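You operate a simulated robot arm through the tools that you are given. There is no shell and no other tool. Be economical: measure what you need, move in short steps, check, and stop when the job is done.

The job below is to be done with a simulated robot arm. You get a single attempt, and the scene is never put back.

JOB
Set up the slope test at the slope that the build card names.
Fine: free the tilt lever, set the tilt plate, lock it; roll the rig wheel's yellow mark to the red pointer and brake it. Where these are worked on the way, their far stop is far enough and under half their travel is too little: tilt lever.
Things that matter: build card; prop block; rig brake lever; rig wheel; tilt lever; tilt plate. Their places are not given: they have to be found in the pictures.

It is judged by the outcome, as a careful person would: the job done as asked, and still so three seconds after it is handed in. It fails if anything else is knocked over, pushed out of place, dropped, spilled or broken.

ROBOT AND FRAMES
A 7-joint arm with a two-finger parallel gripper, fixed in place. Base frame: the origin is at the foot of the arm, x ahead of it, y to its left, z up. Lengths are in m, angles in rad, forces in N, time in s.
Its first joint turns from -2.897 to 2.897 rad. Payload 1.57 kg.
The tool frame sits at the grasp point between the pads (the TCP): z along the fingers, y along the line on which they close. The tips reach 0.03 m beyond it. Largest opening 0.11 m; finger width 0.024, thickness 0.012; the body of the gripper, 0.048 by 0.112 m, starts 0.078 m behind the TCP.
Orientation is that of the tool frame in the base frame, as a unit quaternion [x, y, z, w]. With the fingers straight down and closing along the base's y, the tool's x points along the base's -x, its y along +y and its z along -z.

CONTROLS
- The arm moves only by the tool nudge_tool. Its arguments are lists of equal length, an entry for each row: "travel": the shift along the tool's x, y, z in m, a list of three; "rot": the turn, a rotation vector about the tool's x, y, z in rad, a list of three; "fingers": the finger opening in m, from 0 to 0.11. In form: {"travel": [[dx, dy, dz], ...], "rot": [[wx, wy, wz], ...], "fingers": [fingers, ...]}. A call has 1 to 8 rows; each row shifts and turns the commanded pose from where the row before left it, along the tool's axes as they then stand. Rows are played at 5 a second. More than 0.05 m and 0.15 rad between two rows, or a gripper value outside its range, and nothing of the call is played. A pose out of reach is approached as far as the arm can. The call stops where the force on the tool passes 90 N (or 10 N more than at its start, if that is more) or the arm is blocked; 0.2 s more then pass. The fingers move at their own pace (about 0.108 m/s each) and stop on an object; they squeeze with about 36 N. The grip force told is the motor's: it shows also when the fingers shut on nothing. Time passes only in rows, and 0.2 s behind the last, so rows that do not move let the fingers close. The reply holds the time, the measured pose of the TCP, the force on the tool along the base axes, the opening and the grip force, in the units named above and with some noise, with the torque about the TCP (base axes, N m) and any sound that the robot's microphone picked up.
- Cameras (640 x 400 px; columns grow to the right, rows downward): "scene" is fixed at [0.22, -0.6509, 1.5643]; the picture's right is [0.89, 0.46, 0.00], its down [0.44, -0.85, -0.30] and it looks along [-0.14, 0.27, -0.95] (base axes); focal length 260 px, centre (320, 200). "wrist" rides on the gripper at [0.07, 0.016, -0.141] in the tool frame; the picture's right is [-0.23, 0.97, 0.00], its down [-0.86, -0.20, -0.48] and it looks along [-0.47, -0.11, 0.88] (tool axes); focal length 222 px, centre (320, 200).
- grab_frame(camera): a new picture of that camera. No time passes.
- slide_trunk(by): slides the trunk up (or, below 0, down) by that many m; the arm rides with it, the base frame stays. It gives what a move gives, with no picture.
- locate(camera, pixels): for up to 12 pixels [column, row] of the newest picture of that camera ("zoom" is the newest enlarged one), the place [x, y, z] in the base frame of the surface seen there, good to about 0.002 m. No time passes.
- close_up(camera, box): a new picture of the part [left, top, right, bottom] of that camera's present view, enlarged. No time passes.
- job_done(): hands the job in; it is judged then, once.

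Go step by step. Measure first, check grasps and placings, and put right what went wrong. The budget is 80 turns and 34 pictures, counting those below and the enlarged ones. Unless the task says otherwise, let go and move clear before handing in, and close with one line.

The tools are called after ">>>" by a JSON object that holds its "name" and its "arguments". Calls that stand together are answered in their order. nudge_tool: Moves the arm, as the interface text tells. Its arguments: {"type":"object","properties":{"travel":{"type":"array"},"rot":{"type":"array"},"fingers":{"type":"array"}},"required":["travel","rot","fingers"]} The other tools are called the same way: slide_trunk (by) slides the trunk up or down; grab_frame (camera) takes a picture; locate (camera, pixels) gives the place of the surface under pixels of a picture; close_up (camera, box) takes an enlarged picture of a part of a camera's view; job_done () hands the job in.

At the start:

```text
clock: 0.0
position: [0.1136, -0.4032, 1.1717]
orientation: [0.0, 1.0, 0.0, 0.0]
force: [-0.8, 0.2, 0.3]
moment: [0.0, 0.0, 0.0]
width: 0.1101
grip_force: 0.0
trunk travel left (down, up): [-0.4, 0.21]
```

scene: 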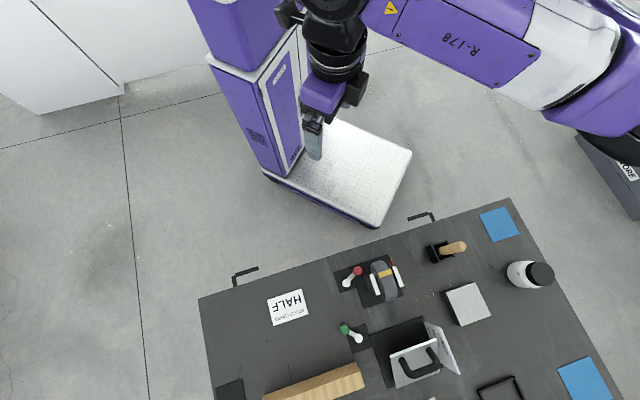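
wrist: 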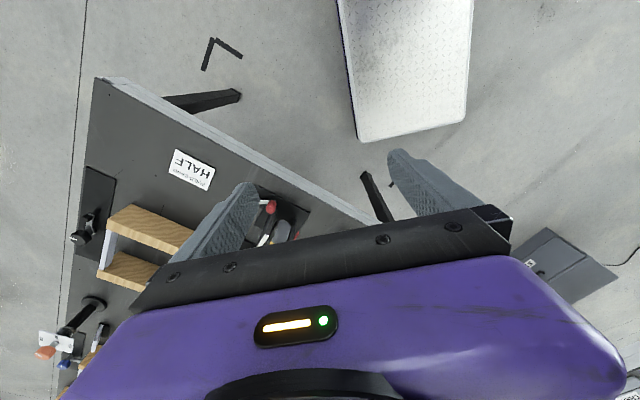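

The scene picture shows the card "HALF" near (288,305), a green lever near (350,333), a tilt plate near (415,355), a wheel near (382,280) and a red lever near (352,275). I'll enlarge these and measure them.

>>> {"name": "close_up", "arguments": {"camera": "scene", "box": [320, 230, 480, 330]}}

>>> {"name": "close_up", "arguments": {"camera": "scene", "box": [320, 300, 480, 400]}}

>>> {"name": "locate", "arguments": {"camera": "scene", "pixels": [[288, 305], [345, 328], [358, 338], [358, 270], [347, 282], [382, 265], [386, 296], [400, 365], [440, 340], [467, 300], [370, 335], [435, 360]]}}

>>> {"name": "close_up", "arguments": {"camera": "scene", "box": [240, 280, 320, 330]}}

```text
4.00 times, centred on (400, 280) of scene
```

zoom: 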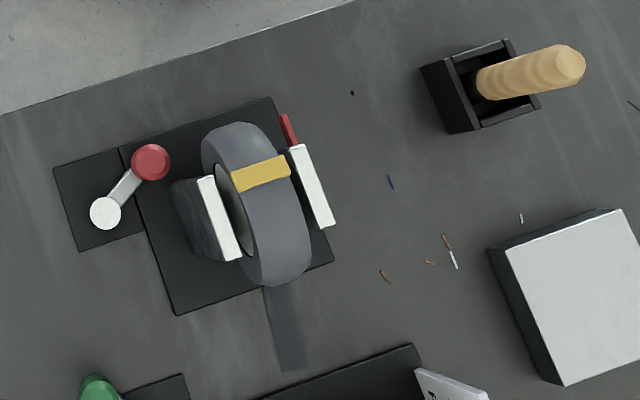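

```text
4.00 times, centred on (400, 350) of scene
```

zoom: 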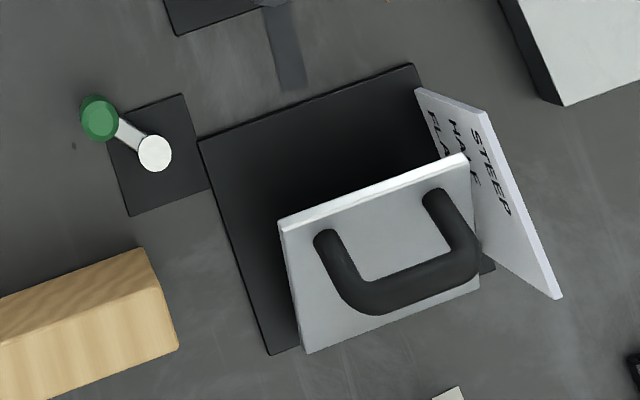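

```text
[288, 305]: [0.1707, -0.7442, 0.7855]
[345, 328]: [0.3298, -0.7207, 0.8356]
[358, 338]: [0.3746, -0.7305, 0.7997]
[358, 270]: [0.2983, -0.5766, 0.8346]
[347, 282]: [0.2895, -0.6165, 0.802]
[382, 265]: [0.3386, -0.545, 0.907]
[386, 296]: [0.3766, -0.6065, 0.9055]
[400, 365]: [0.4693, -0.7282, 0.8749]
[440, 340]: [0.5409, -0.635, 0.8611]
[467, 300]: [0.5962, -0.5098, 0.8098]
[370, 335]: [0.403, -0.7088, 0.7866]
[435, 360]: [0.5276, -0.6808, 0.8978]
```

```text
8.00 times, centred on (280, 305) of scene
```

zoom: 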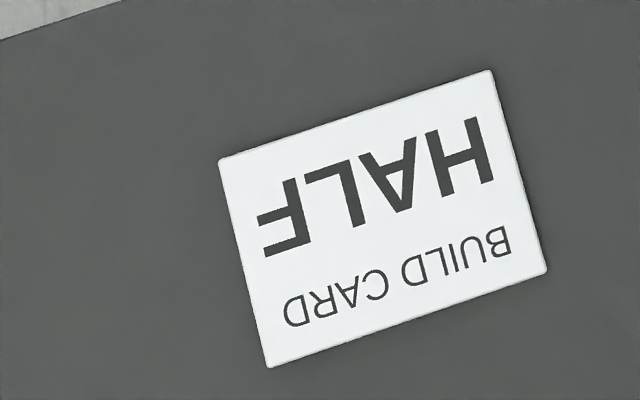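

The card says HALF, and the scale board by the plate reads FLAT/HALF/STEEP. I'll measure the key points of the levers, plate, wheel and pointer.

>>> {"name": "locate", "arguments": {"camera": "scene", "pixels": [[344.5, 329.5], [358.7, 338], [346.3, 283.3], [357.5, 270.3], [391.5, 262.5], [385, 273.5], [391, 354.5], [435.5, 339.5], [396.5, 387], [439, 372], [459, 373.5], [424, 323]]}}

>>> {"name": "locate", "arguments": {"camera": "scene", "pixels": [[401, 359.5], [428, 349], [412, 375.5], [437, 363], [372, 287], [398, 274], [375, 263], [389, 300], [198, 298], [508, 200], [371, 335], [387, 388]]}}

>>> {"name": "close_up", "arguments": {"camera": "scene", "box": [416, 316, 464, 376]}}

```text
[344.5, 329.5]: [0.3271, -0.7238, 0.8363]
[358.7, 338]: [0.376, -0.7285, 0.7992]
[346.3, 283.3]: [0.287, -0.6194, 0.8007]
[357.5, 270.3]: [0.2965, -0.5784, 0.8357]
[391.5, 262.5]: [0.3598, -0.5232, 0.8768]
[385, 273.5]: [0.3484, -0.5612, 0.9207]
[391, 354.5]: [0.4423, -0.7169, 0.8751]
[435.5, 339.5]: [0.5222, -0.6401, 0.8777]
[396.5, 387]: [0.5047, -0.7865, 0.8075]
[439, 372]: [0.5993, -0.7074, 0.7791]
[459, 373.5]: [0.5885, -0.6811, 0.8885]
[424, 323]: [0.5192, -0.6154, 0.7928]
```

```text
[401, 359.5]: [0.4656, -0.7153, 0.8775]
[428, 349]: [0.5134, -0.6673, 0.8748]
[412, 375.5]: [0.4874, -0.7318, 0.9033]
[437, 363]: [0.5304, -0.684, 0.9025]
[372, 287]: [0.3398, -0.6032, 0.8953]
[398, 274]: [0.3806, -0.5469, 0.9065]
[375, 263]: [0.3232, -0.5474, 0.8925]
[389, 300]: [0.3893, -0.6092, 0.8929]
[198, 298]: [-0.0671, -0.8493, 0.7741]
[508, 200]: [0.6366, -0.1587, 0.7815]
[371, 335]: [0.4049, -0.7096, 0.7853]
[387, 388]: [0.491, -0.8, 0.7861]
```

```text
6.67 times, centred on (440, 346) of scene
```

zoom: 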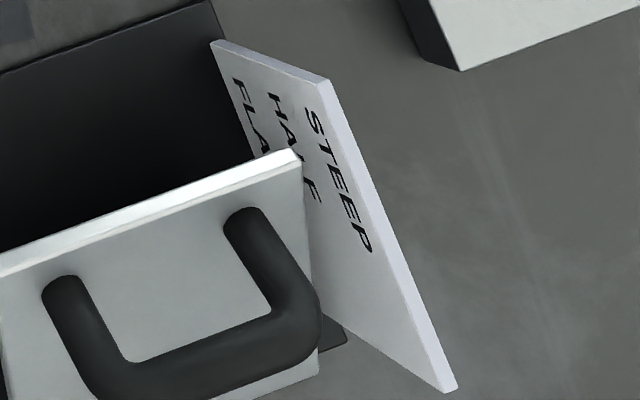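

The plate's raised near edge is at z≈0.876 and its hinge is on the far side. I'll measure the scale label heights and the board corners in the enlarged picture.

>>> {"name": "locate", "arguments": {"camera": "zoom", "pixels": [[240, 82], [262, 148], [272, 100], [316, 198], [310, 115], [365, 248], [216, 46], [324, 82], [450, 386], [296, 152], [316, 345], [340, 340]]}}

```text
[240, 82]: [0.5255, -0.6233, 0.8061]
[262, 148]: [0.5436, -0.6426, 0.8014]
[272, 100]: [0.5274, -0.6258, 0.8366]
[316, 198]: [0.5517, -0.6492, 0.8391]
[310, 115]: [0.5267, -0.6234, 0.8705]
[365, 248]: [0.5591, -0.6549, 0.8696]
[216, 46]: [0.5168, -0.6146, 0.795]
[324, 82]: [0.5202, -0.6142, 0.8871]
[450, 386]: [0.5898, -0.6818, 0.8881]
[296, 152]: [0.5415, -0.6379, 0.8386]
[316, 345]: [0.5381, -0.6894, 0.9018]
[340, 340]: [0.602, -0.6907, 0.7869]
```

Label heights are FLAT ≈0.804, HALF ≈0.838 and STEEP ≈0.870, so the plate is now at STEEP. I'll turn the tool 45° to line up with the table and then move over the work for a closer look.

>>> {"name": "nudge_tool", "arguments": {"travel": [[0, 0, 0], [0, 0, 0], [0, 0, 0], [0, 0, 0], [0, 0, 0], [0, 0, 0]], "rot": [[0, 0, 0.131], [0, 0, 0.131], [0, 0, 0.131], [0, 0, 0.131], [0, 0, 0.131], [0, 0, 0.131]], "fingers": [0.06, 0.06, 0.06, 0.06, 0.06, 0.06]}}

>>> {"name": "nudge_tool", "arguments": {"travel": [[-0.04, 0.01, 0.01], [-0.04, 0.01, 0.01], [-0.04, 0.01, 0.02], [-0.04, 0.01, 0.02], [-0.04, 0.01, 0.02], [-0.04, 0.01, 0.02]], "rot": [[0, 0, 0], [0, 0, 0], [0, 0, 0], [0, 0, 0], [0, 0, 0], [0, 0, 0]], "fingers": [0.06, 0.06, 0.06, 0.06, 0.06, 0.06]}}

>>> {"name": "grab_frame", "arguments": {"camera": "wrist"}}

```text
clock: 1.4
position: [0.1151, -0.4033, 1.1699]
orientation: [0.384, 0.923, 0.0, 0.001]
force: [0.7, 0.1, 0.6]
moment: [-0.02, 0.0, -0.03]
width: 0.0602
grip_force: 0.1
trunk travel left (down, up): [-0.4, 0.21]
```

```text
clock: 2.8
position: [0.3241, -0.5306, 1.0707]
orientation: [0.383, 0.924, 0.0, 0.0]
force: [-0.1, 0.4, 0.7]
moment: [0.0, -0.03, 0.01]
width: 0.0601
grip_force: 0.1
trunk travel left (down, up): [-0.4, 0.21]
```

```text
27 pictures are left
```

wrist: 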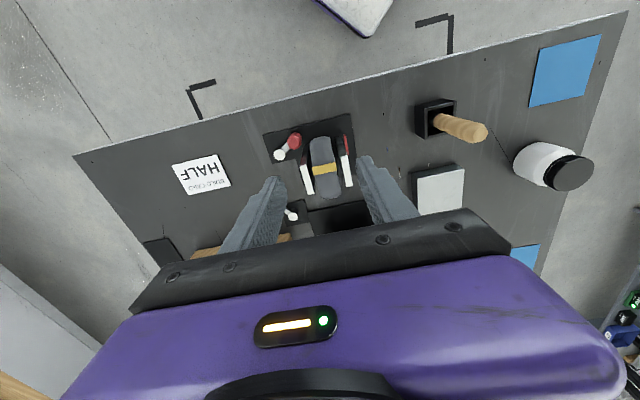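

From here the wheel is at (322,165) with the red pointer at (346,145). I'll enlarge that area and the lever.

>>> {"name": "close_up", "arguments": {"camera": "wrist", "box": [260, 115, 372, 225]}}

```text
3.64 times, centred on (316, 170) of wrist
```

zoom: 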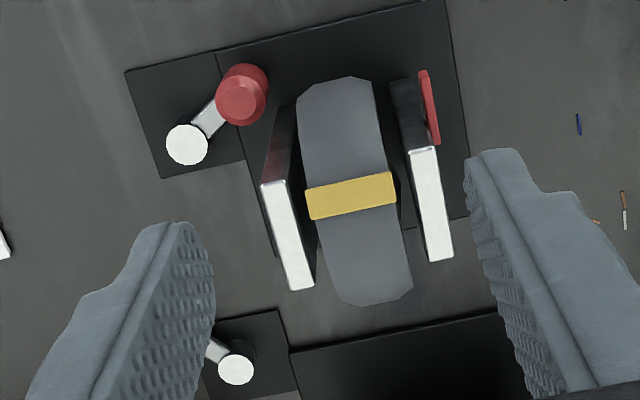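

The red pointer sits on the outside of the right support, on the near side and lower than the wheel's top. I'll measure it along with the supports, the mark and the brake lever.

>>> {"name": "locate", "arguments": {"camera": "zoom", "pixels": [[424, 74], [434, 140], [422, 100], [270, 185], [300, 285], [418, 152], [445, 255], [350, 195], [345, 85], [375, 298], [242, 95], [187, 145]]}}

>>> {"name": "locate", "arguments": {"camera": "zoom", "pixels": [[310, 203], [392, 188], [345, 110], [345, 140], [350, 170], [358, 230], [365, 260], [236, 370], [246, 70], [222, 118], [200, 120], [350, 78]]}}

```text
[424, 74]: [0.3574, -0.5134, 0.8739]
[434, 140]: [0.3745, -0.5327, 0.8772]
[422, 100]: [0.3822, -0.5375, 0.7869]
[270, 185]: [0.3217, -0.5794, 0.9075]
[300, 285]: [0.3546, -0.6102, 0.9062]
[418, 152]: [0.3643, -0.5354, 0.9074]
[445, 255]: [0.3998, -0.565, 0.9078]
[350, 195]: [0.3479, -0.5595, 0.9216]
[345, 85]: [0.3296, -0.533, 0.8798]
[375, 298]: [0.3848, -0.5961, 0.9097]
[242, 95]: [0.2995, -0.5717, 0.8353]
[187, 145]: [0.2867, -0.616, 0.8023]
```

```text
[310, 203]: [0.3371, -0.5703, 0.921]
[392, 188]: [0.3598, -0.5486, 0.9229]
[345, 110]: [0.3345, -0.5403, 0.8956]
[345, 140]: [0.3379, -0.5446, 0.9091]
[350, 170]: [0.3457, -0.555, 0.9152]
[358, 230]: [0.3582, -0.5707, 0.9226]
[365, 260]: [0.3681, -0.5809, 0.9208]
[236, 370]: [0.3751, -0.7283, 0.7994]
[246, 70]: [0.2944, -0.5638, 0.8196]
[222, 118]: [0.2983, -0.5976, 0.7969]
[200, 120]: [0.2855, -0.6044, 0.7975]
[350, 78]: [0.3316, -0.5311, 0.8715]
```

The wheel's axle is at about v=.660, z=.872 with R≈.0505. The mark sits about 20° from the top and the pointer is level with the axle on the robot side, so the mark must roll about 70° toward the robot. The tilt lever comes first, so I'll move above its green knob at (.327,-.724).

>>> {"name": "nudge_tool", "arguments": {"travel": [[-0.0231, -0.0224, 0.016], [-0.0231, -0.0224, 0.016], [-0.0231, -0.0224, 0.016], [-0.0231, -0.0224, 0.016], [-0.0231, -0.0224, 0.016], [-0.0231, -0.0224, 0.016], [0, 0, 0]], "rot": [[0, 0, 0], [0, 0, 0], [0, 0, 0], [0, 0, 0], [0, 0, 0], [0, 0, 0], [0, 0, 0]], "fingers": [0.06, 0.06, 0.06, 0.06, 0.06, 0.06, 0.06]}}

>>> {"name": "grab_frame", "arguments": {"camera": "wrist"}}

```text
clock: 4.4
position: [0.3241, -0.7248, 0.9734]
orientation: [0.386, 0.923, -0.001, -0.001]
force: [-1.8, -0.1, 0.4]
moment: [-0.03, -0.13, -0.02]
width: 0.0601
grip_force: 0.2
trunk travel left (down, up): [-0.4, 0.21]
```

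```text
25 pictures are left
```

wrist: 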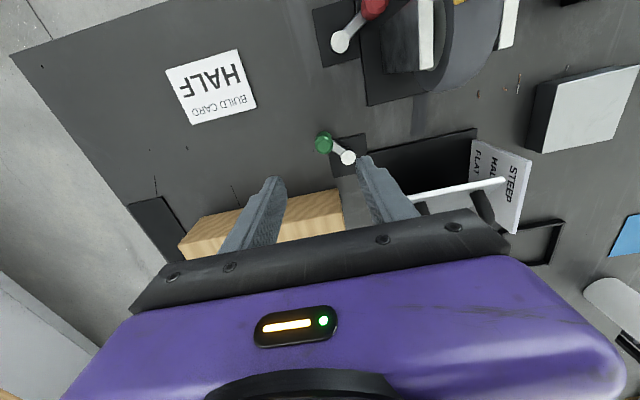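

The green knob is at (323,142) and the wooden block lies beyond it. I'll measure the knob and the block corners.

>>> {"name": "locate", "arguments": {"camera": "wrist", "pixels": [[324, 140], [323, 133], [347, 157], [340, 150], [338, 192], [344, 225], [205, 225], [503, 183], [424, 193], [485, 158], [490, 175], [513, 180]]}}

>>> {"name": "close_up", "arguments": {"camera": "wrist", "box": [400, 110, 560, 210]}}

```text
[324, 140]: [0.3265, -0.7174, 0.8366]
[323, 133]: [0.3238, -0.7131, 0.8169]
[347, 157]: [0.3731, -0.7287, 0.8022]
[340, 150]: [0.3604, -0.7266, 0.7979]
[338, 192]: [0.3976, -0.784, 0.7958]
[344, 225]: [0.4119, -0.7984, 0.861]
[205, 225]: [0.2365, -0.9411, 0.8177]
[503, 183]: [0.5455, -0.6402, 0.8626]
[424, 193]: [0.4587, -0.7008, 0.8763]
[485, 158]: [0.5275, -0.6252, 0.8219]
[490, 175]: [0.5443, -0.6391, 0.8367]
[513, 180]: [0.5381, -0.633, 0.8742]
```

```text
4.00 times, centred on (480, 160) of wrist
```

zoom: 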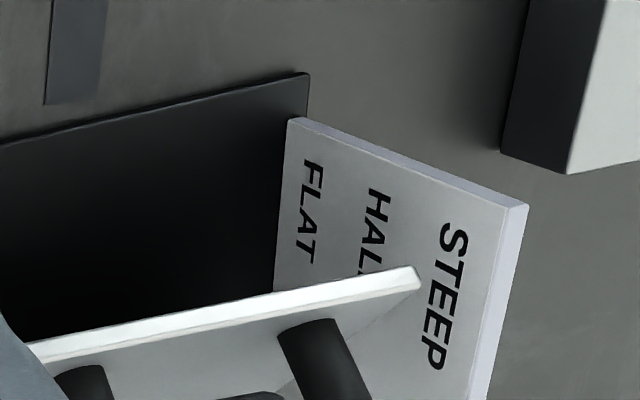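

The knob centre is about (.327,-.722), with its top at .837. The block is clear of the fingers. I'll descend over the knob and close.

>>> {"name": "nudge_tool", "arguments": {"travel": [[0, 0.004, 0.032], [0, 0, 0.032], [0, 0, 0.032], [0, 0, 0.032], [0, 0, 0], [0, 0, 0], [0, 0, 0]], "rot": [[0, 0, 0], [0, 0, 0], [0, 0, 0], [0, 0, 0], [0, 0, 0], [0, 0, 0], [0, 0, 0]], "fingers": [0.06, 0.06, 0.06, 0.06, 0.02, 0.01, 0.01]}}

```text
clock: 6.0
position: [0.3295, -0.7109, 0.8477]
orientation: [0.384, 0.923, -0.001, -0.001]
force: [-13.6, 0.0, -3.2]
moment: [0.18, 0.07, -0.2]
width: 0.0227
grip_force: 34.9
out of reach, approached as far as the arm can: row 3, 4
trunk travel left (down, up): [-0.4, 0.21]
```

The arm reports it is out of reach, and the TCP is off by about 1 cm with 13 N of side load. I'll open, lift straight up, and lower the trunk to improve reach.

>>> {"name": "nudge_tool", "arguments": {"travel": [[0, 0, 0], [0, 0, 0], [0, 0, -0.04], [0, 0, -0.04], [0, 0, -0.04]], "rot": [[0, 0, 0], [0, 0, 0], [0, 0, 0], [0, 0, 0], [0, 0, 0]], "fingers": [0.06, 0.06, 0.06, 0.06, 0.06]}}

>>> {"name": "slide_trunk", "arguments": {"by": -0.02}}

```text
clock: 7.2
position: [0.3319, -0.7204, 0.9678]
orientation: [0.383, 0.924, 0.002, -0.001]
force: [0.1, -0.3, -0.4]
moment: [0.03, 0.01, 0.02]
width: 0.0597
grip_force: 0.1
out of reach, approached as far as the arm can: row 4
trunk travel left (down, up): [-0.4, 0.21]
```

```text
clock: 7.9
position: [0.332, -0.7194, 0.9479]
orientation: [0.383, 0.924, 0.001, -0.001]
force: [-0.3, -0.5, 0.1]
moment: [0.02, 0.0, 0.04]
width: 0.0599
grip_force: 0.0
trunk travel left (down, up): [-0.38, 0.23]
```

I'll raise the tool and drop the trunk the same amount, to reach from a higher relative posture.

>>> {"name": "nudge_tool", "arguments": {"travel": [[0, 0, -0.04], [0, 0, -0.04], [0, 0, -0.04], [0, 0, -0.03]], "rot": [[0, 0, 0], [0, 0, 0], [0, 0, 0], [0, 0, 0]], "fingers": [0.06, 0.06, 0.06, 0.06]}}

>>> {"name": "slide_trunk", "arguments": {"by": -0.15}}

>>> {"name": "nudge_tool", "arguments": {"travel": [[0, 0, 0.02], [0, 0, 0.02]], "rot": [[0, 0, 0], [0, 0, 0]], "fingers": [0.06, 0.06]}}

```text
clock: 8.9
position: [0.33, -0.71, 1.098]
orientation: [0.383, 0.924, 0.001, -0.001]
force: [-0.1, 0.4, -0.6]
moment: [0.04, -0.01, 0.02]
width: 0.0599
grip_force: 0.1
out of reach, approached as far as the arm can: row 3
trunk travel left (down, up): [-0.38, 0.23]
```

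```text
clock: 10.6
position: [0.3316, -0.7098, 0.9468]
orientation: [0.384, 0.923, 0.001, 0.0]
force: [0.0, -0.7, -0.9]
moment: [0.01, 0.02, 0.05]
width: 0.0597
grip_force: 0.1
trunk travel left (down, up): [-0.23, 0.38]
```

```text
clock: 11.2
position: [0.3297, -0.7099, 0.9078]
orientation: [0.382, 0.924, 0.001, -0.001]
force: [0.2, 0.3, -0.3]
moment: [0.0, 0.01, -0.03]
width: 0.06
grip_force: 0.1
trunk travel left (down, up): [-0.23, 0.38]
```

That resolved the reach. I'll check in a new picture whether the knob moved during the first grasp.

>>> {"name": "nudge_tool", "arguments": {"travel": [[-0.0064, -0.0106, 0]], "rot": [[0, 0, 0]], "fingers": [0.06]}}

>>> {"name": "close_up", "arguments": {"camera": "wrist", "box": [260, 60, 420, 160]}}

>>> {"name": "locate", "arguments": {"camera": "zoom", "pixels": [[200, 200], [320, 200], [260, 150], [320, 150]]}}

```text
clock: 11.6
position: [0.3255, -0.7148, 0.9064]
orientation: [0.383, 0.924, 0.001, -0.001]
force: [0.3, 0.4, 0.2]
moment: [-0.01, -0.01, 0.01]
width: 0.0598
grip_force: 0.0
out of reach, approached as far as the arm can: row 1
trunk travel left (down, up): [-0.23, 0.38]
```

```text
4.00 times, centred on (340, 110) of wrist
```

zoom: 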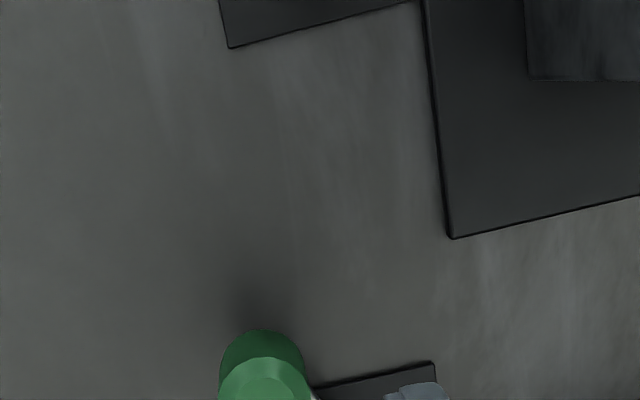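

```text
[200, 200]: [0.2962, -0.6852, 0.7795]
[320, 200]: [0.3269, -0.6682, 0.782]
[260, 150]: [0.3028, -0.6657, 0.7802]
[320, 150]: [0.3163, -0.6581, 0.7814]
```

The reach problem is still there, so I'll look at the arm's posture.

>>> {"name": "grab_frame", "arguments": {"camera": "scene"}}

>>> {"name": "nudge_tool", "arguments": {"travel": [[-0.003, -0.003, 0]], "rot": [[0, 0, 0]], "fingers": [0.06]}}

```text
22 pictures are left
```

scene: 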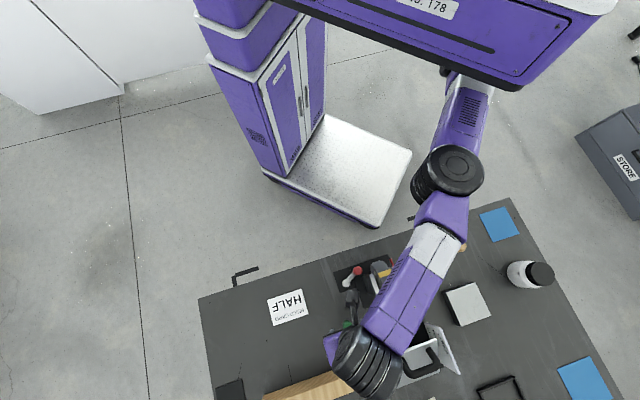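

```text
clock: 12.0
position: [0.3272, -0.7169, 0.9062]
orientation: [0.383, 0.924, 0.001, 0.0]
force: [0.2, -0.1, -1.3]
moment: [0.01, -0.03, 0.01]
width: 0.0601
grip_force: 0.0
out of reach, approached as far as the arm can: row 1
trunk travel left (down, up): [-0.23, 0.38]
```

The reachability flag seems tied to this yaw. I'll test by turning the tool back about 0.4 rad in place while nudging toward the knob.

>>> {"name": "nudge_tool", "arguments": {"travel": [[0, 0, 0], [0, 0, 0], [0, 0, 0], [-0.004, -0.004, 0]], "rot": [[0, 0, -0.13], [0, 0, -0.13], [0, 0, -0.13], [0, 0, 0]], "fingers": [0.06, 0.06, 0.06, 0.06]}}

```text
clock: 13.0
position: [0.3263, -0.7165, 0.9068]
orientation: [0.195, 0.981, 0.001, 0.0]
force: [-0.3, 0.3, -0.8]
moment: [0.0, 0.0, -0.01]
width: 0.0597
grip_force: 0.1
out of reach, approached as far as the arm can: row 4
trunk travel left (down, up): [-0.23, 0.38]
```

Yaw isn't the limit; moving outward is. I'll test whether moving along +x at a safe height works, to tell a radius limit from a bearing limit.

>>> {"name": "nudge_tool", "arguments": {"travel": [[0, 0, -0.04], [0, 0, -0.04], [-0.0333, 0.0138, 0], [-0.0333, 0.0138, 0], [-0.0333, 0.0138, 0], [-0.0333, 0.0138, 0], [-0.0333, 0.0138, 0]], "rot": [[0, 0, 0], [0, 0, 0], [0, 0, 0], [0, 0, 0], [0, 0, 0], [0, 0, 0], [0, 0, 0]], "fingers": [0.06, 0.06, 0.06, 0.06, 0.06, 0.06, 0.06]}}

```text
clock: 14.6
position: [0.5015, -0.6722, 0.985]
orientation: [0.198, 0.98, 0.002, -0.001]
force: [-0.4, 0.5, -0.1]
moment: [0.01, -0.1, -0.02]
width: 0.0599
grip_force: 0.1
out of reach, approached as far as the arm can: row 1, 2, 4, 5, 6, 7
trunk travel left (down, up): [-0.23, 0.38]
```

The arm got to (.50,-.67), so this isn't a simple radius limit; the arm looks stuck in an awkward posture. I'll raise the trunk slightly, retract, and come back by another path so the first joints turn further.

>>> {"name": "slide_trunk", "arguments": {"by": 0.07}}

>>> {"name": "nudge_tool", "arguments": {"travel": [[0.0423, 0.0087, 0], [0.0423, 0.0087, 0], [0.0423, 0.0087, 0], [0.0423, 0.0087, 0], [0.0423, 0.0087, 0], [0.0423, 0.0087, 0], [0.0423, 0.0087, 0]], "rot": [[0, 0, -0.05], [0, 0, -0.05], [0, 0, -0.05], [0, 0, -0.05], [0, 0, -0.05], [0, 0, -0.05], [0, 0, -0.05]], "fingers": [0.06, 0.06, 0.06, 0.06, 0.06, 0.06, 0.06]}}

>>> {"name": "nudge_tool", "arguments": {"travel": [[0.04, 0, 0], [0.04, 0, 0], [0.04, 0, 0], [0.04, 0, 0], [0.04, 0, 0], [0.04, 0, 0], [0.04, 0, 0]], "rot": [[0, 0, 0], [0, 0, 0], [0, 0, 0], [0, 0, 0], [0, 0, 0], [0, 0, 0], [0, 0, 0]], "fingers": [0.06, 0.06, 0.06, 0.06, 0.06, 0.06, 0.06]}}

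```text
clock: 15.7
position: [0.5023, -0.6722, 1.0546]
orientation: [0.197, 0.98, 0.001, 0.0]
force: [-0.4, -0.3, -0.3]
moment: [-0.04, 0.01, -0.03]
width: 0.0602
grip_force: 0.0
trunk travel left (down, up): [-0.3, 0.31]
```

```text
clock: 17.3
position: [0.2335, -0.5417, 1.055]
orientation: [0.023, 1.0, 0.001, 0.0]
force: [0.1, 0.7, 0.1]
moment: [0.01, 0.05, -0.05]
width: 0.0601
grip_force: 0.0
trunk travel left (down, up): [-0.3, 0.31]
```

```text
clock: 18.9
position: [-0.0488, -0.5291, 1.0557]
orientation: [0.023, 1.0, 0.003, 0.0]
force: [0.2, -0.2, -0.4]
moment: [0.01, 0.03, 0.04]
width: 0.0599
grip_force: 0.0
trunk travel left (down, up): [-0.3, 0.31]
```

No limits were met on that path. Now I'll extend outward on this side and then sweep back in +x.

>>> {"name": "nudge_tool", "arguments": {"travel": [[0, -0.04, 0.02], [0, -0.04, 0.02], [0, -0.04, 0.02], [0, -0.04, 0.02], [0, -0.035, 0.02]], "rot": [[0, 0, 0], [0, 0, 0], [0, 0, 0], [0, 0, 0], [0, 0, 0]], "fingers": [0.06, 0.06, 0.06, 0.06, 0.06]}}

>>> {"name": "nudge_tool", "arguments": {"travel": [[-0.047, 0.002, 0], [-0.047, 0.002, 0], [-0.047, 0.002, 0], [-0.047, 0.002, 0], [-0.047, 0.002, 0], [-0.047, 0.002, 0], [-0.047, 0.002, 0], [-0.047, 0.002, 0]], "rot": [[0, 0, 0.05], [0, 0, 0.05], [0, 0, 0.05], [0, 0, 0.05], [0, 0, 0.05], [0, 0, 0.05], [0, 0, 0.05], [0, 0, 0.05]], "fingers": [0.06, 0.06, 0.06, 0.06, 0.06, 0.06, 0.06, 0.06]}}

```text
clock: 20.1
position: [-0.0218, -0.6364, 0.9629]
orientation: [0.023, 1.0, 0.001, 0.0]
force: [0.1, -0.1, -0.2]
moment: [0.03, -0.01, 0.0]
width: 0.0597
grip_force: 0.1
out of reach, approached as far as the arm can: row 3, 4, 5
trunk travel left (down, up): [-0.3, 0.31]
```

```text
clock: 21.9
position: [0.3444, -0.7017, 0.9623]
orientation: [0.223, 0.975, 0.002, -0.001]
force: [-0.7, 0.3, 0.3]
moment: [-0.02, -0.03, -0.04]
width: 0.0603
grip_force: 0.0
trunk travel left (down, up): [-0.3, 0.31]
```

There are no flags now at (.344,-.702,.962). With the trunk at -.10 the working height should be near the arm's best reach, so I'll lower to .885 and then shift over the knob.

>>> {"name": "nudge_tool", "arguments": {"travel": [[0, 0, 0.038], [0, 0, 0.038], [0.0035, -0.013, 0], [0.0035, -0.013, 0], [0, 0, 0]], "rot": [[0, 0, 0], [0, 0, 0], [0, 0, 0], [0, 0, 0], [0, 0, 0]], "fingers": [0.06, 0.06, 0.06, 0.06, 0.06]}}

```text
clock: 23.1
position: [0.3271, -0.7226, 0.8862]
orientation: [0.222, 0.975, 0.001, 0.0]
force: [0.3, 0.4, -0.2]
moment: [0.01, 0.02, 0.01]
width: 0.0599
grip_force: 0.1
trunk travel left (down, up): [-0.3, 0.31]
```

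The TCP is now over the knob with no flags. I'll descend and grip.

>>> {"name": "nudge_tool", "arguments": {"travel": [[0, 0, 0.02], [0, 0, 0.02], [0, 0, 0], [0, 0, 0], [0, 0, 0]], "rot": [[0, 0, 0], [0, 0, 0], [0, 0, 0], [0, 0, 0], [0, 0, 0]], "fingers": [0.06, 0.06, 0.02, 0.01, 0.01]}}

```text
clock: 24.3
position: [0.329, -0.7206, 0.8485]
orientation: [0.221, 0.975, 0.001, -0.001]
force: [1.2, -1.1, -0.9]
moment: [-0.42, 0.0, 0.01]
width: 0.0232
grip_force: 35.4
trunk travel left (down, up): [-0.3, 0.31]
```

The grip holds at width .023. I'll try turning the lever about its pivot (.3745,-.7285) by about 15° toward the robot side.

>>> {"name": "nudge_tool", "arguments": {"travel": [[0.0011, 0.006, 0], [0.0011, 0.006, 0]], "rot": [[0, 0, 0], [0, 0, 0]], "fingers": [0.01, 0.01]}}

```text
clock: 24.9
position: [0.3306, -0.7104, 0.8482]
orientation: [0.221, 0.975, 0.002, -0.001]
force: [-4.3, 0.3, 6.4]
moment: [0.03, 0.4, -0.03]
width: 0.023
grip_force: 35.2
trunk travel left (down, up): [-0.3, 0.31]
```

The lever follows freely at low force. I'll continue along the arc.

>>> {"name": "nudge_tool", "arguments": {"travel": [[-0.0009, 0.0124, 0], [-0.0041, 0.0117, 0], [-0.0069, 0.0103, 0]], "rot": [[0, 0, 0], [0, 0, 0], [0, 0, 0]], "fingers": [0.01, 0.01, 0.01]}}

```text
clock: 25.7
position: [0.3562, -0.6854, 0.8466]
orientation: [0.223, 0.975, 0.001, -0.001]
force: [-10.7, -9.6, -4.2]
moment: [-0.28, 0.14, -0.67]
width: 0.0225
grip_force: 35.6
trunk travel left (down, up): [-0.3, 0.31]
```

The lever has turned about 60° from its start and resistance is growing. One more step will show whether it has reached a stop.

>>> {"name": "nudge_tool", "arguments": {"travel": [[-0.0047, 0.004, 0], [-0.0047, 0.004, 0]], "rot": [[0, 0, 0], [0, 0, 0]], "fingers": [0.01, 0.01]}}

```text
clock: 26.3
position: [0.3624, -0.684, 0.8468]
orientation: [0.224, 0.975, -0.001, -0.004]
force: [-32.2, -18.2, -7.8]
moment: [-0.34, 0.09, -0.28]
width: 0.023
grip_force: 35.2
trunk travel left (down, up): [-0.3, 0.31]
```

Force jumped to about 37 N with little motion, so this is the far stop. I'll relax slightly, open and lift, then check the lever and the plate.

>>> {"name": "nudge_tool", "arguments": {"travel": [[0.0045, -0.004, 0], [0, 0, 0], [0, 0, 0], [0, 0, -0.04], [0, 0, -0.04]], "rot": [[0, 0, 0], [0, 0, 0], [0, 0, 0], [0, 0, 0], [0, 0, 0]], "fingers": [0.01, 0.06, 0.06, 0.06, 0.06]}}

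>>> {"name": "nudge_tool", "arguments": {"travel": [[0.04, 0.0, -0.02], [0.04, 0.0, 0], [0.04, 0.0, 0], [0.03, 0, 0]], "rot": [[0, 0, 0], [0, 0, 0], [0, 0, 0], [0, 0, 0]], "fingers": [0.06, 0.06, 0.06, 0.06]}}

>>> {"name": "close_up", "arguments": {"camera": "scene", "box": [320, 300, 480, 400]}}

```text
clock: 27.5
position: [0.364, -0.6831, 0.9264]
orientation: [0.22, 0.975, 0.002, -0.001]
force: [-0.3, -0.8, 0.1]
moment: [0.04, 0.0, 0.01]
width: 0.0599
grip_force: 0.0
trunk travel left (down, up): [-0.3, 0.31]
```

```text
clock: 28.5
position: [0.2275, -0.6187, 0.9461]
orientation: [0.22, 0.975, 0.001, 0.0]
force: [-0.3, -0.6, 0.1]
moment: [-0.02, 0.03, 0.01]
width: 0.06
grip_force: 0.1
trunk travel left (down, up): [-0.3, 0.31]
```

```text
4.00 times, centred on (400, 350) of scene
```

zoom: 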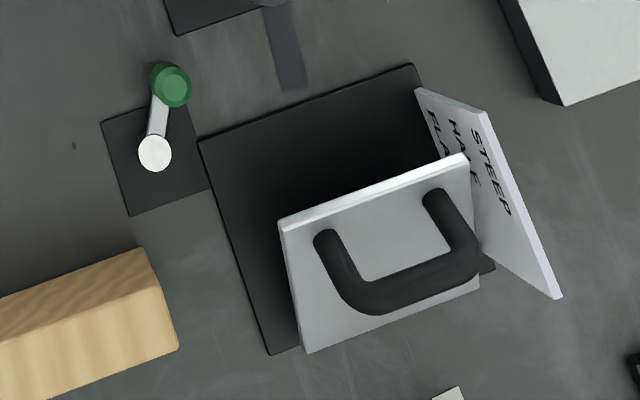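

The lever is turned to its far stop (knob now at (172,84)), and the plate stays where it was. I'll turn the tool so the fingers close across the handle bar, which also faces the camera to the scale, and then move over the handle at (.509,-.708).

>>> {"name": "nudge_tool", "arguments": {"travel": [[0, 0, -0.005], [0, 0, -0.005], [0, 0, -0.005], [0, 0, -0.005], [0, 0, -0.005], [0, 0, -0.005], [0, 0, -0.005], [0, 0, -0.005]], "rot": [[0, 0, -0.149], [0, 0, -0.149], [0, 0, -0.149], [0, 0, -0.149], [0, 0, -0.149], [0, 0, -0.149], [0, 0, -0.149], [0, 0, -0.149]], "fingers": [0.06, 0.06, 0.06, 0.06, 0.06, 0.06, 0.06, 0.06]}}

```text
clock: 30.3
position: [0.2276, -0.6185, 0.9868]
orientation: [-0.366, 0.931, 0.003, 0.001]
force: [-0.1, 0.7, 0.1]
moment: [-0.02, 0.0, -0.03]
width: 0.0601
grip_force: 0.1
trunk travel left (down, up): [-0.3, 0.31]
```

Yaw is now -43°, so the closing line runs across the handle bar. I'll travel over the handle at safe height.

>>> {"name": "nudge_tool", "arguments": {"travel": [[-0.0207, -0.0367, 0], [-0.0207, -0.0367, 0], [-0.0207, -0.0367, 0], [-0.0207, -0.0367, 0], [-0.0207, -0.0367, 0], [-0.0207, -0.0367, 0], [-0.0207, -0.0367, 0], [0, 0, 0]], "rot": [[0, 0, 0], [0, 0, 0], [0, 0, 0], [0, 0, 0], [0, 0, 0], [0, 0, 0], [0, 0, 0], [0, 0, 0]], "fingers": [0.06, 0.06, 0.06, 0.06, 0.06, 0.06, 0.06, 0.06]}}

>>> {"name": "grab_frame", "arguments": {"camera": "wrist"}}

```text
clock: 32.1
position: [0.5028, -0.6878, 0.9834]
orientation: [-0.363, 0.932, 0.001, 0.001]
force: [-0.4, -0.2, -0.2]
moment: [0.0, -0.05, -0.03]
width: 0.0598
grip_force: 0.1
out of reach, approached as far as the arm can: row 7
trunk travel left (down, up): [-0.3, 0.31]
```

```text
20 pictures are left
```

wrist: 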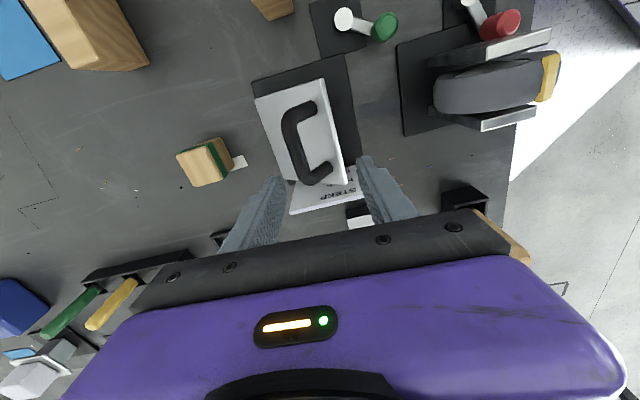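

The handle shows at (300,145), and there's a small wood-and-green block at (205,160). I'll measure the handle bar, the plate edge and the scale.

>>> {"name": "locate", "arguments": {"camera": "wrist", "pixels": [[292, 145], [288, 125], [298, 165], [312, 106], [322, 170], [343, 182], [320, 85], [255, 97], [290, 180], [205, 160], [382, 27], [548, 75]]}}

>>> {"name": "close_up", "arguments": {"camera": "wrist", "box": [240, 60, 400, 220]}}

```text
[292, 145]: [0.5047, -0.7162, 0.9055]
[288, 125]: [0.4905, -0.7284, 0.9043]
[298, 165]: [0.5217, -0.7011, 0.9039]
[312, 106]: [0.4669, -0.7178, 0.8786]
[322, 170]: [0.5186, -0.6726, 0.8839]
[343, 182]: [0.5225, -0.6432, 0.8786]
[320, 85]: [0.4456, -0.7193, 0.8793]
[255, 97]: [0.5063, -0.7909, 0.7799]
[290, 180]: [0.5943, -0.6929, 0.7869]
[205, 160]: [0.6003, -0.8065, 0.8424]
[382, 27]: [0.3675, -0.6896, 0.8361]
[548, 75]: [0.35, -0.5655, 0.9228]
```

```text
2.50 times, centred on (320, 140) of wrist
```

zoom: 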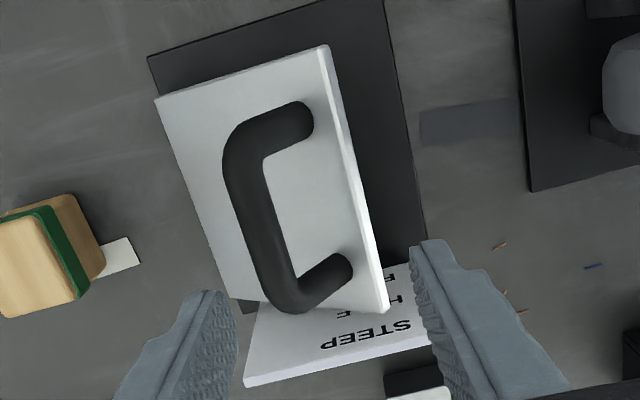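

The handle bar's middle is (.505,-.716), with its top at .9055. I need about 28 mm more outward reach, so I'll raise the trunk a little (best reach is near relative height 0.95), then lower the tool and move out.

>>> {"name": "slide_trunk", "arguments": {"by": 0.05}}

>>> {"name": "nudge_tool", "arguments": {"travel": [[0, 0, 0.04], [0, 0, 0.045], [0.004, -0.006, 0], [0.004, -0.006, 0], [0.006, -0.008, 0], [0, 0, 0]], "rot": [[0, 0, 0], [0, 0, 0], [0, 0, 0], [0, 0, 0], [0, 0, 0], [0, 0, 0]], "fingers": [0.06, 0.06, 0.06, 0.06, 0.06, 0.06]}}

```text
clock: 33.0
position: [0.5036, -0.6874, 1.033]
orientation: [-0.365, 0.931, 0.001, 0.0]
force: [-0.6, -0.1, -0.4]
moment: [0.02, -0.01, 0.0]
width: 0.06
grip_force: 0.1
trunk travel left (down, up): [-0.35, 0.26]
```

```text
clock: 34.4
position: [0.505, -0.6962, 0.9496]
orientation: [-0.365, 0.931, -0.001, 0.0]
force: [0.4, -0.1, -0.8]
moment: [-0.01, 0.01, -0.03]
width: 0.0602
grip_force: 0.1
out of reach, approached as far as the arm can: row 1, 4, 5
trunk travel left (down, up): [-0.35, 0.26]
```

A vertical tool stalls at y≈-.696. Tilting the tool about 15° so the fingers lean outward will bring the wrist back while the TCP goes further, so I'll do that.

>>> {"name": "nudge_tool", "arguments": {"travel": [[0, 0, 0], [0, 0, 0], [0, 0, 0]], "rot": [[0.13, 0, 0], [0.13, 0, 0], [0, 0, 0]], "fingers": [0.05, 0.05, 0.05]}}

```text
clock: 35.2
position: [0.5174, -0.7458, 0.9512]
orientation: [-0.362, 0.923, -0.118, 0.048]
force: [0.1, -0.1, -0.2]
moment: [-0.01, 0.02, 0.02]
width: 0.0502
grip_force: 0.1
out of reach, approached as far as the arm can: row 1, 2
trunk travel left (down, up): [-0.35, 0.26]
```

The reach is ample now, with the TCP at (.517,-.746). I'll step back to the pre-grasp point just above the bar along the tilted approach.

>>> {"name": "nudge_tool", "arguments": {"travel": [[-0.0112, 0.0428, -0.0022], [0, 0, 0]], "rot": [[0, 0, 0], [0, 0, 0]], "fingers": [0.05, 0.05]}}

```text
clock: 35.8
position: [0.5084, -0.7484, 0.9419]
orientation: [-0.362, 0.923, -0.119, 0.049]
force: [3.2, 5.5, 9.5]
moment: [0.44, 0.08, -0.14]
width: 0.0495
grip_force: 0.1
out of reach, approached as far as the arm can: row 1
trunk travel left (down, up): [-0.35, 0.26]
```

The 9.5 N reading means a finger touches the handle's end. I'll lift off first.

>>> {"name": "nudge_tool", "arguments": {"travel": [[0, 0, -0.025], [0, 0, -0.025], [0, 0, 0]], "rot": [[0, 0, 0], [0, 0, 0], [0, 0, 0]], "fingers": [0.05, 0.05, 0.05]}}

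>>> {"name": "nudge_tool", "arguments": {"travel": [[0, 0.02, 0], [0, 0.02, 0], [0, 0, 0]], "rot": [[0, 0, 0], [0, 0, 0], [0, 0, 0]], "fingers": [0.05, 0.05, 0.05]}}

>>> {"name": "grab_frame", "arguments": {"camera": "scene"}}

```text
clock: 36.6
position: [0.4991, -0.7485, 0.9905]
orientation: [-0.362, 0.924, -0.118, 0.049]
force: [-0.5, 0.4, -0.3]
moment: [0.0, -0.01, 0.02]
width: 0.0503
grip_force: 0.1
out of reach, approached as far as the arm can: row 1, 2
trunk travel left (down, up): [-0.35, 0.26]
```

```text
clock: 37.4
position: [0.479, -0.7525, 0.9828]
orientation: [-0.361, 0.924, -0.119, 0.049]
force: [0.6, 0.5, -0.1]
moment: [0.02, -0.01, 0.03]
width: 0.0503
grip_force: 0.1
out of reach, approached as far as the arm can: row 1, 2
trunk travel left (down, up): [-0.35, 0.26]
```

```text
18 pictures are left
```

scene: 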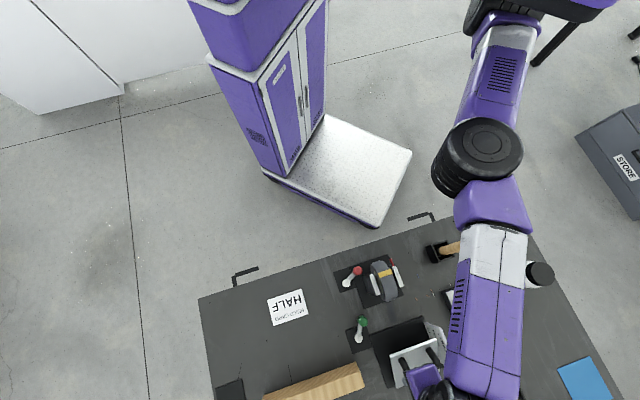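

The tilt has locked the arm into an outward position, so I'll undo it. The near edge of the plate is easily in reach with a vertical tool. Pressing down on that edge with closed fingers between the handle legs will lower it from STEEP to HALF.

>>> {"name": "nudge_tool", "arguments": {"travel": [[0, 0, -0.02], [0, 0, 0], [0, 0.02, 0], [0, 0.02, 0], [0, 0, 0]], "rot": [[-0.13, 0, 0], [-0.13, 0, 0], [0, 0, 0], [0, 0, 0], [0, 0, 0]], "fingers": [0.05, 0.03, 0.01, 0.0, 0.0]}}

```text
clock: 38.6
position: [0.4483, -0.7031, 1.0004]
orientation: [-0.365, 0.931, 0.002, 0.001]
force: [-1.0, 0.4, -0.5]
moment: [-0.01, 0.01, -0.02]
width: 0.0
grip_force: 21.6
out of reach, approached as far as the arm can: row 1, 2, 3, 4
trunk travel left (down, up): [-0.35, 0.26]
```

Vertical again, fingers closed. I'll move over the near edge midpoint at about (.476,-.672).

>>> {"name": "nudge_tool", "arguments": {"travel": [[-0.02, 0.002, 0], [-0.0211, 0.0017, 0], [0, 0, 0]], "rot": [[0, 0, 0], [0, 0, 0], [0, 0, 0]], "fingers": [0.0, 0.0, 0.0]}}

```text
clock: 39.4
position: [0.4807, -0.6943, 1.002]
orientation: [-0.365, 0.931, 0.002, 0.001]
force: [-0.4, 0.5, 0.2]
moment: [-0.02, -0.01, -0.03]
width: 0.0001
grip_force: 21.4
out of reach, approached as far as the arm can: row 1, 2
trunk travel left (down, up): [-0.35, 0.26]
```

It slid along the boundary. I'll move further inward toward the robot.

>>> {"name": "nudge_tool", "arguments": {"travel": [[0, 0.02, 0], [0, 0.02, 0], [0, 0, 0]], "rot": [[0, 0, 0], [0, 0, 0], [0, 0, 0]], "fingers": [0.0, 0.0, 0.0]}}

```text
clock: 40.2
position: [0.4608, -0.7014, 1.0074]
orientation: [-0.365, 0.931, 0.002, 0.0]
force: [-0.3, 0.1, 0.5]
moment: [-0.01, -0.02, 0.04]
width: 0.0001
grip_force: 21.3
out of reach, approached as far as the arm can: row 1, 2
trunk travel left (down, up): [-0.35, 0.26]
```

The TCP isn't following inward commands at this yaw, so a wrist joint is probably at its limit. I'll raise slightly and turn the yaw back toward zero to free it.

>>> {"name": "nudge_tool", "arguments": {"travel": [[0, 0, -0.01], [0, 0, 0], [0, 0, 0], [0, 0, 0]], "rot": [[0, 0, 0.14], [0, 0, 0.14], [0, 0, 0.14], [0, 0, 0.0]], "fingers": [0.0, 0.0, 0.0, 0.0]}}

```text
clock: 41.2
position: [0.4623, -0.7001, 1.0171]
orientation: [-0.162, 0.987, 0.001, 0.0]
force: [-0.9, 0.6, -0.1]
moment: [0.0, 0.01, 0.02]
width: 0.0
grip_force: 21.5
trunk travel left (down, up): [-0.35, 0.26]
```

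No flags after the yaw change, and the command resets to the measured pose. I'll move toward the near edge point again from this yaw (-18.6°).

>>> {"name": "nudge_tool", "arguments": {"travel": [[-0.0218, 0.0219, 0], [0, 0, 0]], "rot": [[0, 0, 0], [0, 0, 0]], "fingers": [0.0, 0.0]}}

```text
clock: 41.8
position: [0.4812, -0.6937, 1.0196]
orientation: [-0.163, 0.987, 0.002, 0.001]
force: [0.0, 0.9, -0.5]
moment: [0.03, -0.03, 0.02]
width: 0.0
grip_force: 22.1
out of reach, approached as far as the arm can: row 1
trunk travel left (down, up): [-0.35, 0.26]
```

Inward motion is still stuck, which looks like a nearly straight arm. I'll try one larger step straight toward the shoulder, as worked earlier.

>>> {"name": "nudge_tool", "arguments": {"travel": [[0.0014, 0.0475, 0], [0.0014, 0.0475, 0], [0, 0, 0]], "rot": [[0, 0, 0], [0, 0, 0], [0, 0, 0]], "fingers": [0.0, 0.0, 0.0]}}

```text
clock: 42.6
position: [0.469, -0.6954, 1.03]
orientation: [-0.163, 0.987, 0.003, 0.001]
force: [-0.5, -0.2, 0.0]
moment: [0.04, 0.02, 0.01]
width: 0.0
grip_force: 21.5
out of reach, approached as far as the arm can: row 1, 2
trunk travel left (down, up): [-0.35, 0.26]
```

Still stuck. The earlier un-tilt pulled the TCP inward, so I'll lean the tool the other way and see whether that frees the arm.

>>> {"name": "nudge_tool", "arguments": {"travel": [[0, 0, 0], [0, 0, 0], [0, 0.02, 0], [0, 0.02, 0], [0, 0, 0]], "rot": [[-0.14, 0, 0], [-0.14, 0, 0], [0, 0, 0], [0, 0, 0], [0, 0, 0]], "fingers": [0.0, 0.0, 0.0, 0.0, 0.0]}}

```text
clock: 43.8
position: [0.4605, -0.6259, 1.0606]
orientation: [-0.161, 0.977, 0.139, -0.023]
force: [-0.4, 0.5, 0.7]
moment: [0.0, 0.02, -0.03]
width: 0.0001
grip_force: 21.0
out of reach, approached as far as the arm can: row 1, 2, 3, 4
trunk travel left (down, up): [-0.35, 0.26]
```

Tilt and radius are coupled as I guessed. Earlier a sideways retreat freed the arm, so I'll repeat that toward (.25,-.5) while un-tilting.

>>> {"name": "nudge_tool", "arguments": {"travel": [[0.035, 0.0276, 0], [0.035, 0.0276, 0], [0.035, 0.0276, 0], [0.035, 0.0276, 0], [0.035, 0.02, 0], [0, 0, 0]], "rot": [[0.056, 0, 0], [0.056, 0, 0], [0.056, 0, 0], [0.056, 0, 0], [0.056, 0, 0], [0, 0, 0]], "fingers": [0.0, 0.0, 0.0, 0.0, 0.0, 0.0]}}

>>> {"name": "grab_frame", "arguments": {"camera": "scene"}}

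```text
clock: 45.2
position: [0.2768, -0.6921, 1.1276]
orientation: [-0.163, 0.987, 0.002, 0.0]
force: [0.5, -0.9, -0.3]
moment: [-0.01, -0.02, -0.01]
width: 0.0
grip_force: 21.7
out of reach, approached as far as the arm can: row 1, 2, 3, 4, 5
trunk travel left (down, up): [-0.35, 0.26]
```

```text
17 pictures are left
```

scene: 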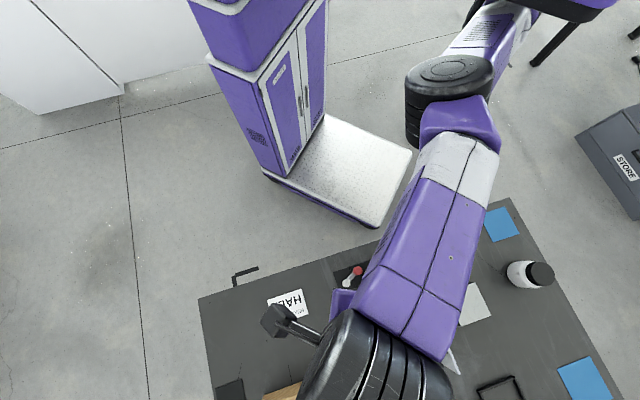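

The arm drifts upward when asked to come in, so it wants to be higher relative to the trunk. I'll go up and inward toward the start posture to recover a good configuration.

>>> {"name": "nudge_tool", "arguments": {"travel": [[0, 0, -0.045], [0, 0, -0.045], [0.01, 0.04, -0.02], [0.01, 0.04, -0.02], [0.01, 0.04, 0], [0.01, 0.04, 0], [0.01, 0.04, 0], [0, 0, 0]], "rot": [[0, 0, 0], [0, 0, 0], [0, 0, 0.06], [0, 0, 0.06], [0, 0, 0.06], [0, 0, 0.06], [0, 0, 0.06], [0, 0, 0]], "fingers": [0.0, 0.0, 0.0, 0.0, 0.0, 0.0, 0.0, 0.0]}}

```text
clock: 47.2
position: [0.1893, -0.634, 1.1878]
orientation: [-0.036, 0.997, 0.066, 0.01]
force: [0.5, -0.5, 0.0]
moment: [-0.01, 0.0, -0.01]
width: 0.0001
grip_force: 20.6
out of reach, approached as far as the arm can: row 1, 2, 3, 4, 5, 6, 7
trunk travel left (down, up): [-0.35, 0.26]
stopped in row 8: the arm was blocked; the commanded pose is now the measured one
```

The arm reports blocked, so I'll look at its posture.

>>> {"name": "grab_frame", "arguments": {"camera": "scene"}}

>>> {"name": "grab_frame", "arguments": {"camera": "wrist"}}

```text
16 pictures are left
```

scene: 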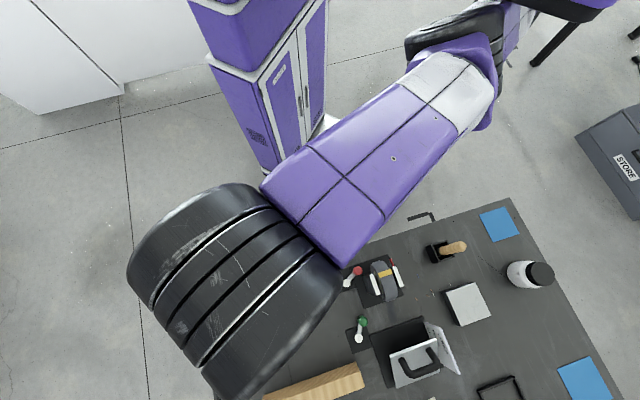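

```text
15 pictures are left
```

wrist: 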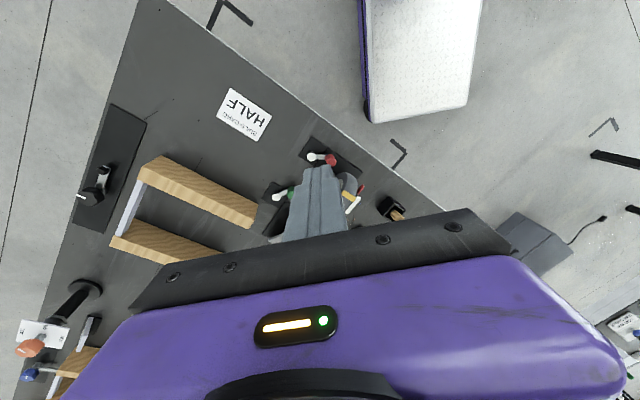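

Most of the arm now looks nearly straight, a singular posture. Since the command was reset to the measured pose after the block, I'll retry a small combined inward move.

>>> {"name": "nudge_tool", "arguments": {"travel": [[0.0, 0.02, 0.02], [0.0, 0.03, 0.02], [0, 0.03, 0.02], [0, 0, 0]], "rot": [[0.0, 0, 0], [0.0, 0, 0], [0, 0, 0], [0, 0, 0]], "fingers": [0.0, 0.0, 0.0, 0.0]}}

```text
clock: 48.4
position: [0.171, -0.5389, 1.0805]
orientation: [-0.024, 0.992, 0.123, -0.01]
force: [-0.3, -0.2, 0.6]
moment: [0.02, 0.01, 0.01]
width: 0.0
grip_force: 21.3
trunk travel left (down, up): [-0.35, 0.26]
stopped in row 4: the arm was blocked; the commanded pose is now the measured one
```

The arm moves freely inward again, though the tool is now tilted about 14°. I'll continue toward the start pose while taking out the tilt.

>>> {"name": "nudge_tool", "arguments": {"travel": [[0.01, 0.03, -0.01], [0.01, 0.03, -0.01], [0.01, 0.03, -0.01], [0.01, 0.03, -0.02], [0, 0, 0]], "rot": [[0.06, 0, 0], [0.06, 0, 0], [0.06, 0, 0], [0.06, 0, 0], [0, 0, 0]], "fingers": [0.0, 0.0, 0.0, 0.0, 0.0]}}

```text
clock: 49.8
position: [0.1285, -0.4281, 1.1208]
orientation: [-0.033, 0.998, 0.047, -0.029]
force: [0.7, -0.8, -0.4]
moment: [0.0, 0.03, -0.01]
width: 0.0
grip_force: 21.1
trunk travel left (down, up): [-0.35, 0.26]
stopped in row 5: the arm was blocked; the commanded pose is now the measured one
```

Nearly back at the start pose with no reach flags. I'll level the tool and see whether the block clears.

>>> {"name": "nudge_tool", "arguments": {"travel": [[0, 0, 0], [0, 0, 0], [0, 0, 0]], "rot": [[0.05, -0.03, 0], [0.04, -0.03, 0], [0, 0, 0]], "fingers": [0.04, 0.04, 0.04]}}

```text
clock: 50.6
position: [0.1352, -0.4284, 1.1081]
orientation: [-0.042, 0.999, 0.022, -0.004]
force: [-0.1, 0.1, 0.0]
moment: [0.03, -0.02, 0.0]
width: 0.0397
grip_force: 0.1
trunk travel left (down, up): [-0.35, 0.26]
```

The arm is clean and level again. I'll repeat the original good approach: trunk to -.10, yaw +45° here, then move out over the wheel area.

>>> {"name": "slide_trunk", "arguments": {"by": -0.05}}

>>> {"name": "nudge_tool", "arguments": {"travel": [[0, 0, -0.01], [0, 0, -0.01], [0, 0, -0.01], [0, 0, -0.01], [0, 0, -0.01], [0, 0, -0.01], [0, 0, 0]], "rot": [[0.044, 0, 0], [0, 0, 0.145], [0, 0, 0.145], [0, 0, 0.145], [0, 0, 0.145], [0, 0, 0.145], [0, 0, 0.145]], "fingers": [0.04, 0.04, 0.04, 0.02, 0.0, 0.0, 0.0]}}

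```text
clock: 51.5
position: [0.1351, -0.429, 1.0594]
orientation: [-0.042, 0.999, 0.021, -0.005]
force: [-0.3, -0.5, 0.6]
moment: [-0.02, 0.02, 0.01]
width: 0.0401
grip_force: 0.1
trunk travel left (down, up): [-0.3, 0.31]
```

```text
clock: 53.1
position: [0.1355, -0.4299, 1.118]
orientation: [0.384, 0.923, -0.001, -0.005]
force: [0.4, 0.1, -0.1]
moment: [-0.02, 0.02, -0.02]
width: 0.0001
grip_force: 21.6
trunk travel left (down, up): [-0.3, 0.31]
```

Orientation is good. I'll move out toward the plate's near edge at safe height with the fingers closed.

>>> {"name": "nudge_tool", "arguments": {"travel": [[-0.0457, 0.0077, 0.012], [-0.0457, 0.0077, 0.012], [-0.0457, 0.0077, 0.012], [-0.0457, 0.0077, 0.012], [-0.0457, 0.0077, 0.012], [-0.0457, 0.0077, 0.012], [-0.0457, 0.0077, 0.012], [-0.0457, 0.0077, 0.012]], "rot": [[0, 0, 0], [0, 0, 0], [0, 0, 0], [0, 0, 0], [0, 0, 0], [0, 0, 0], [0, 0, 0], [0, 0, 0]], "fingers": [0, 0, 0, 0, 0, 0, 0, 0]}}

```text
clock: 54.9
position: [0.4246, -0.6508, 1.0455]
orientation: [0.393, 0.919, -0.015, 0.011]
force: [-1.1, 0.3, -0.3]
moment: [-0.02, -0.01, 0.01]
width: 0.0
grip_force: 21.6
trunk travel left (down, up): [-0.3, 0.31]
```

The pose lags the command a little, so I'll let it settle.

>>> {"name": "nudge_tool", "arguments": {"travel": [[0, 0, 0], [0, 0, 0]], "rot": [[0, 0, 0], [0, 0, 0]], "fingers": [0, 0]}}

```text
clock: 55.5
position: [0.423, -0.6503, 1.0451]
orientation: [0.393, 0.919, -0.015, 0.011]
force: [1.3, 0.4, 0.2]
moment: [0.0, 0.02, 0.01]
width: 0.0
grip_force: 21.4
trunk travel left (down, up): [-0.3, 0.31]
```

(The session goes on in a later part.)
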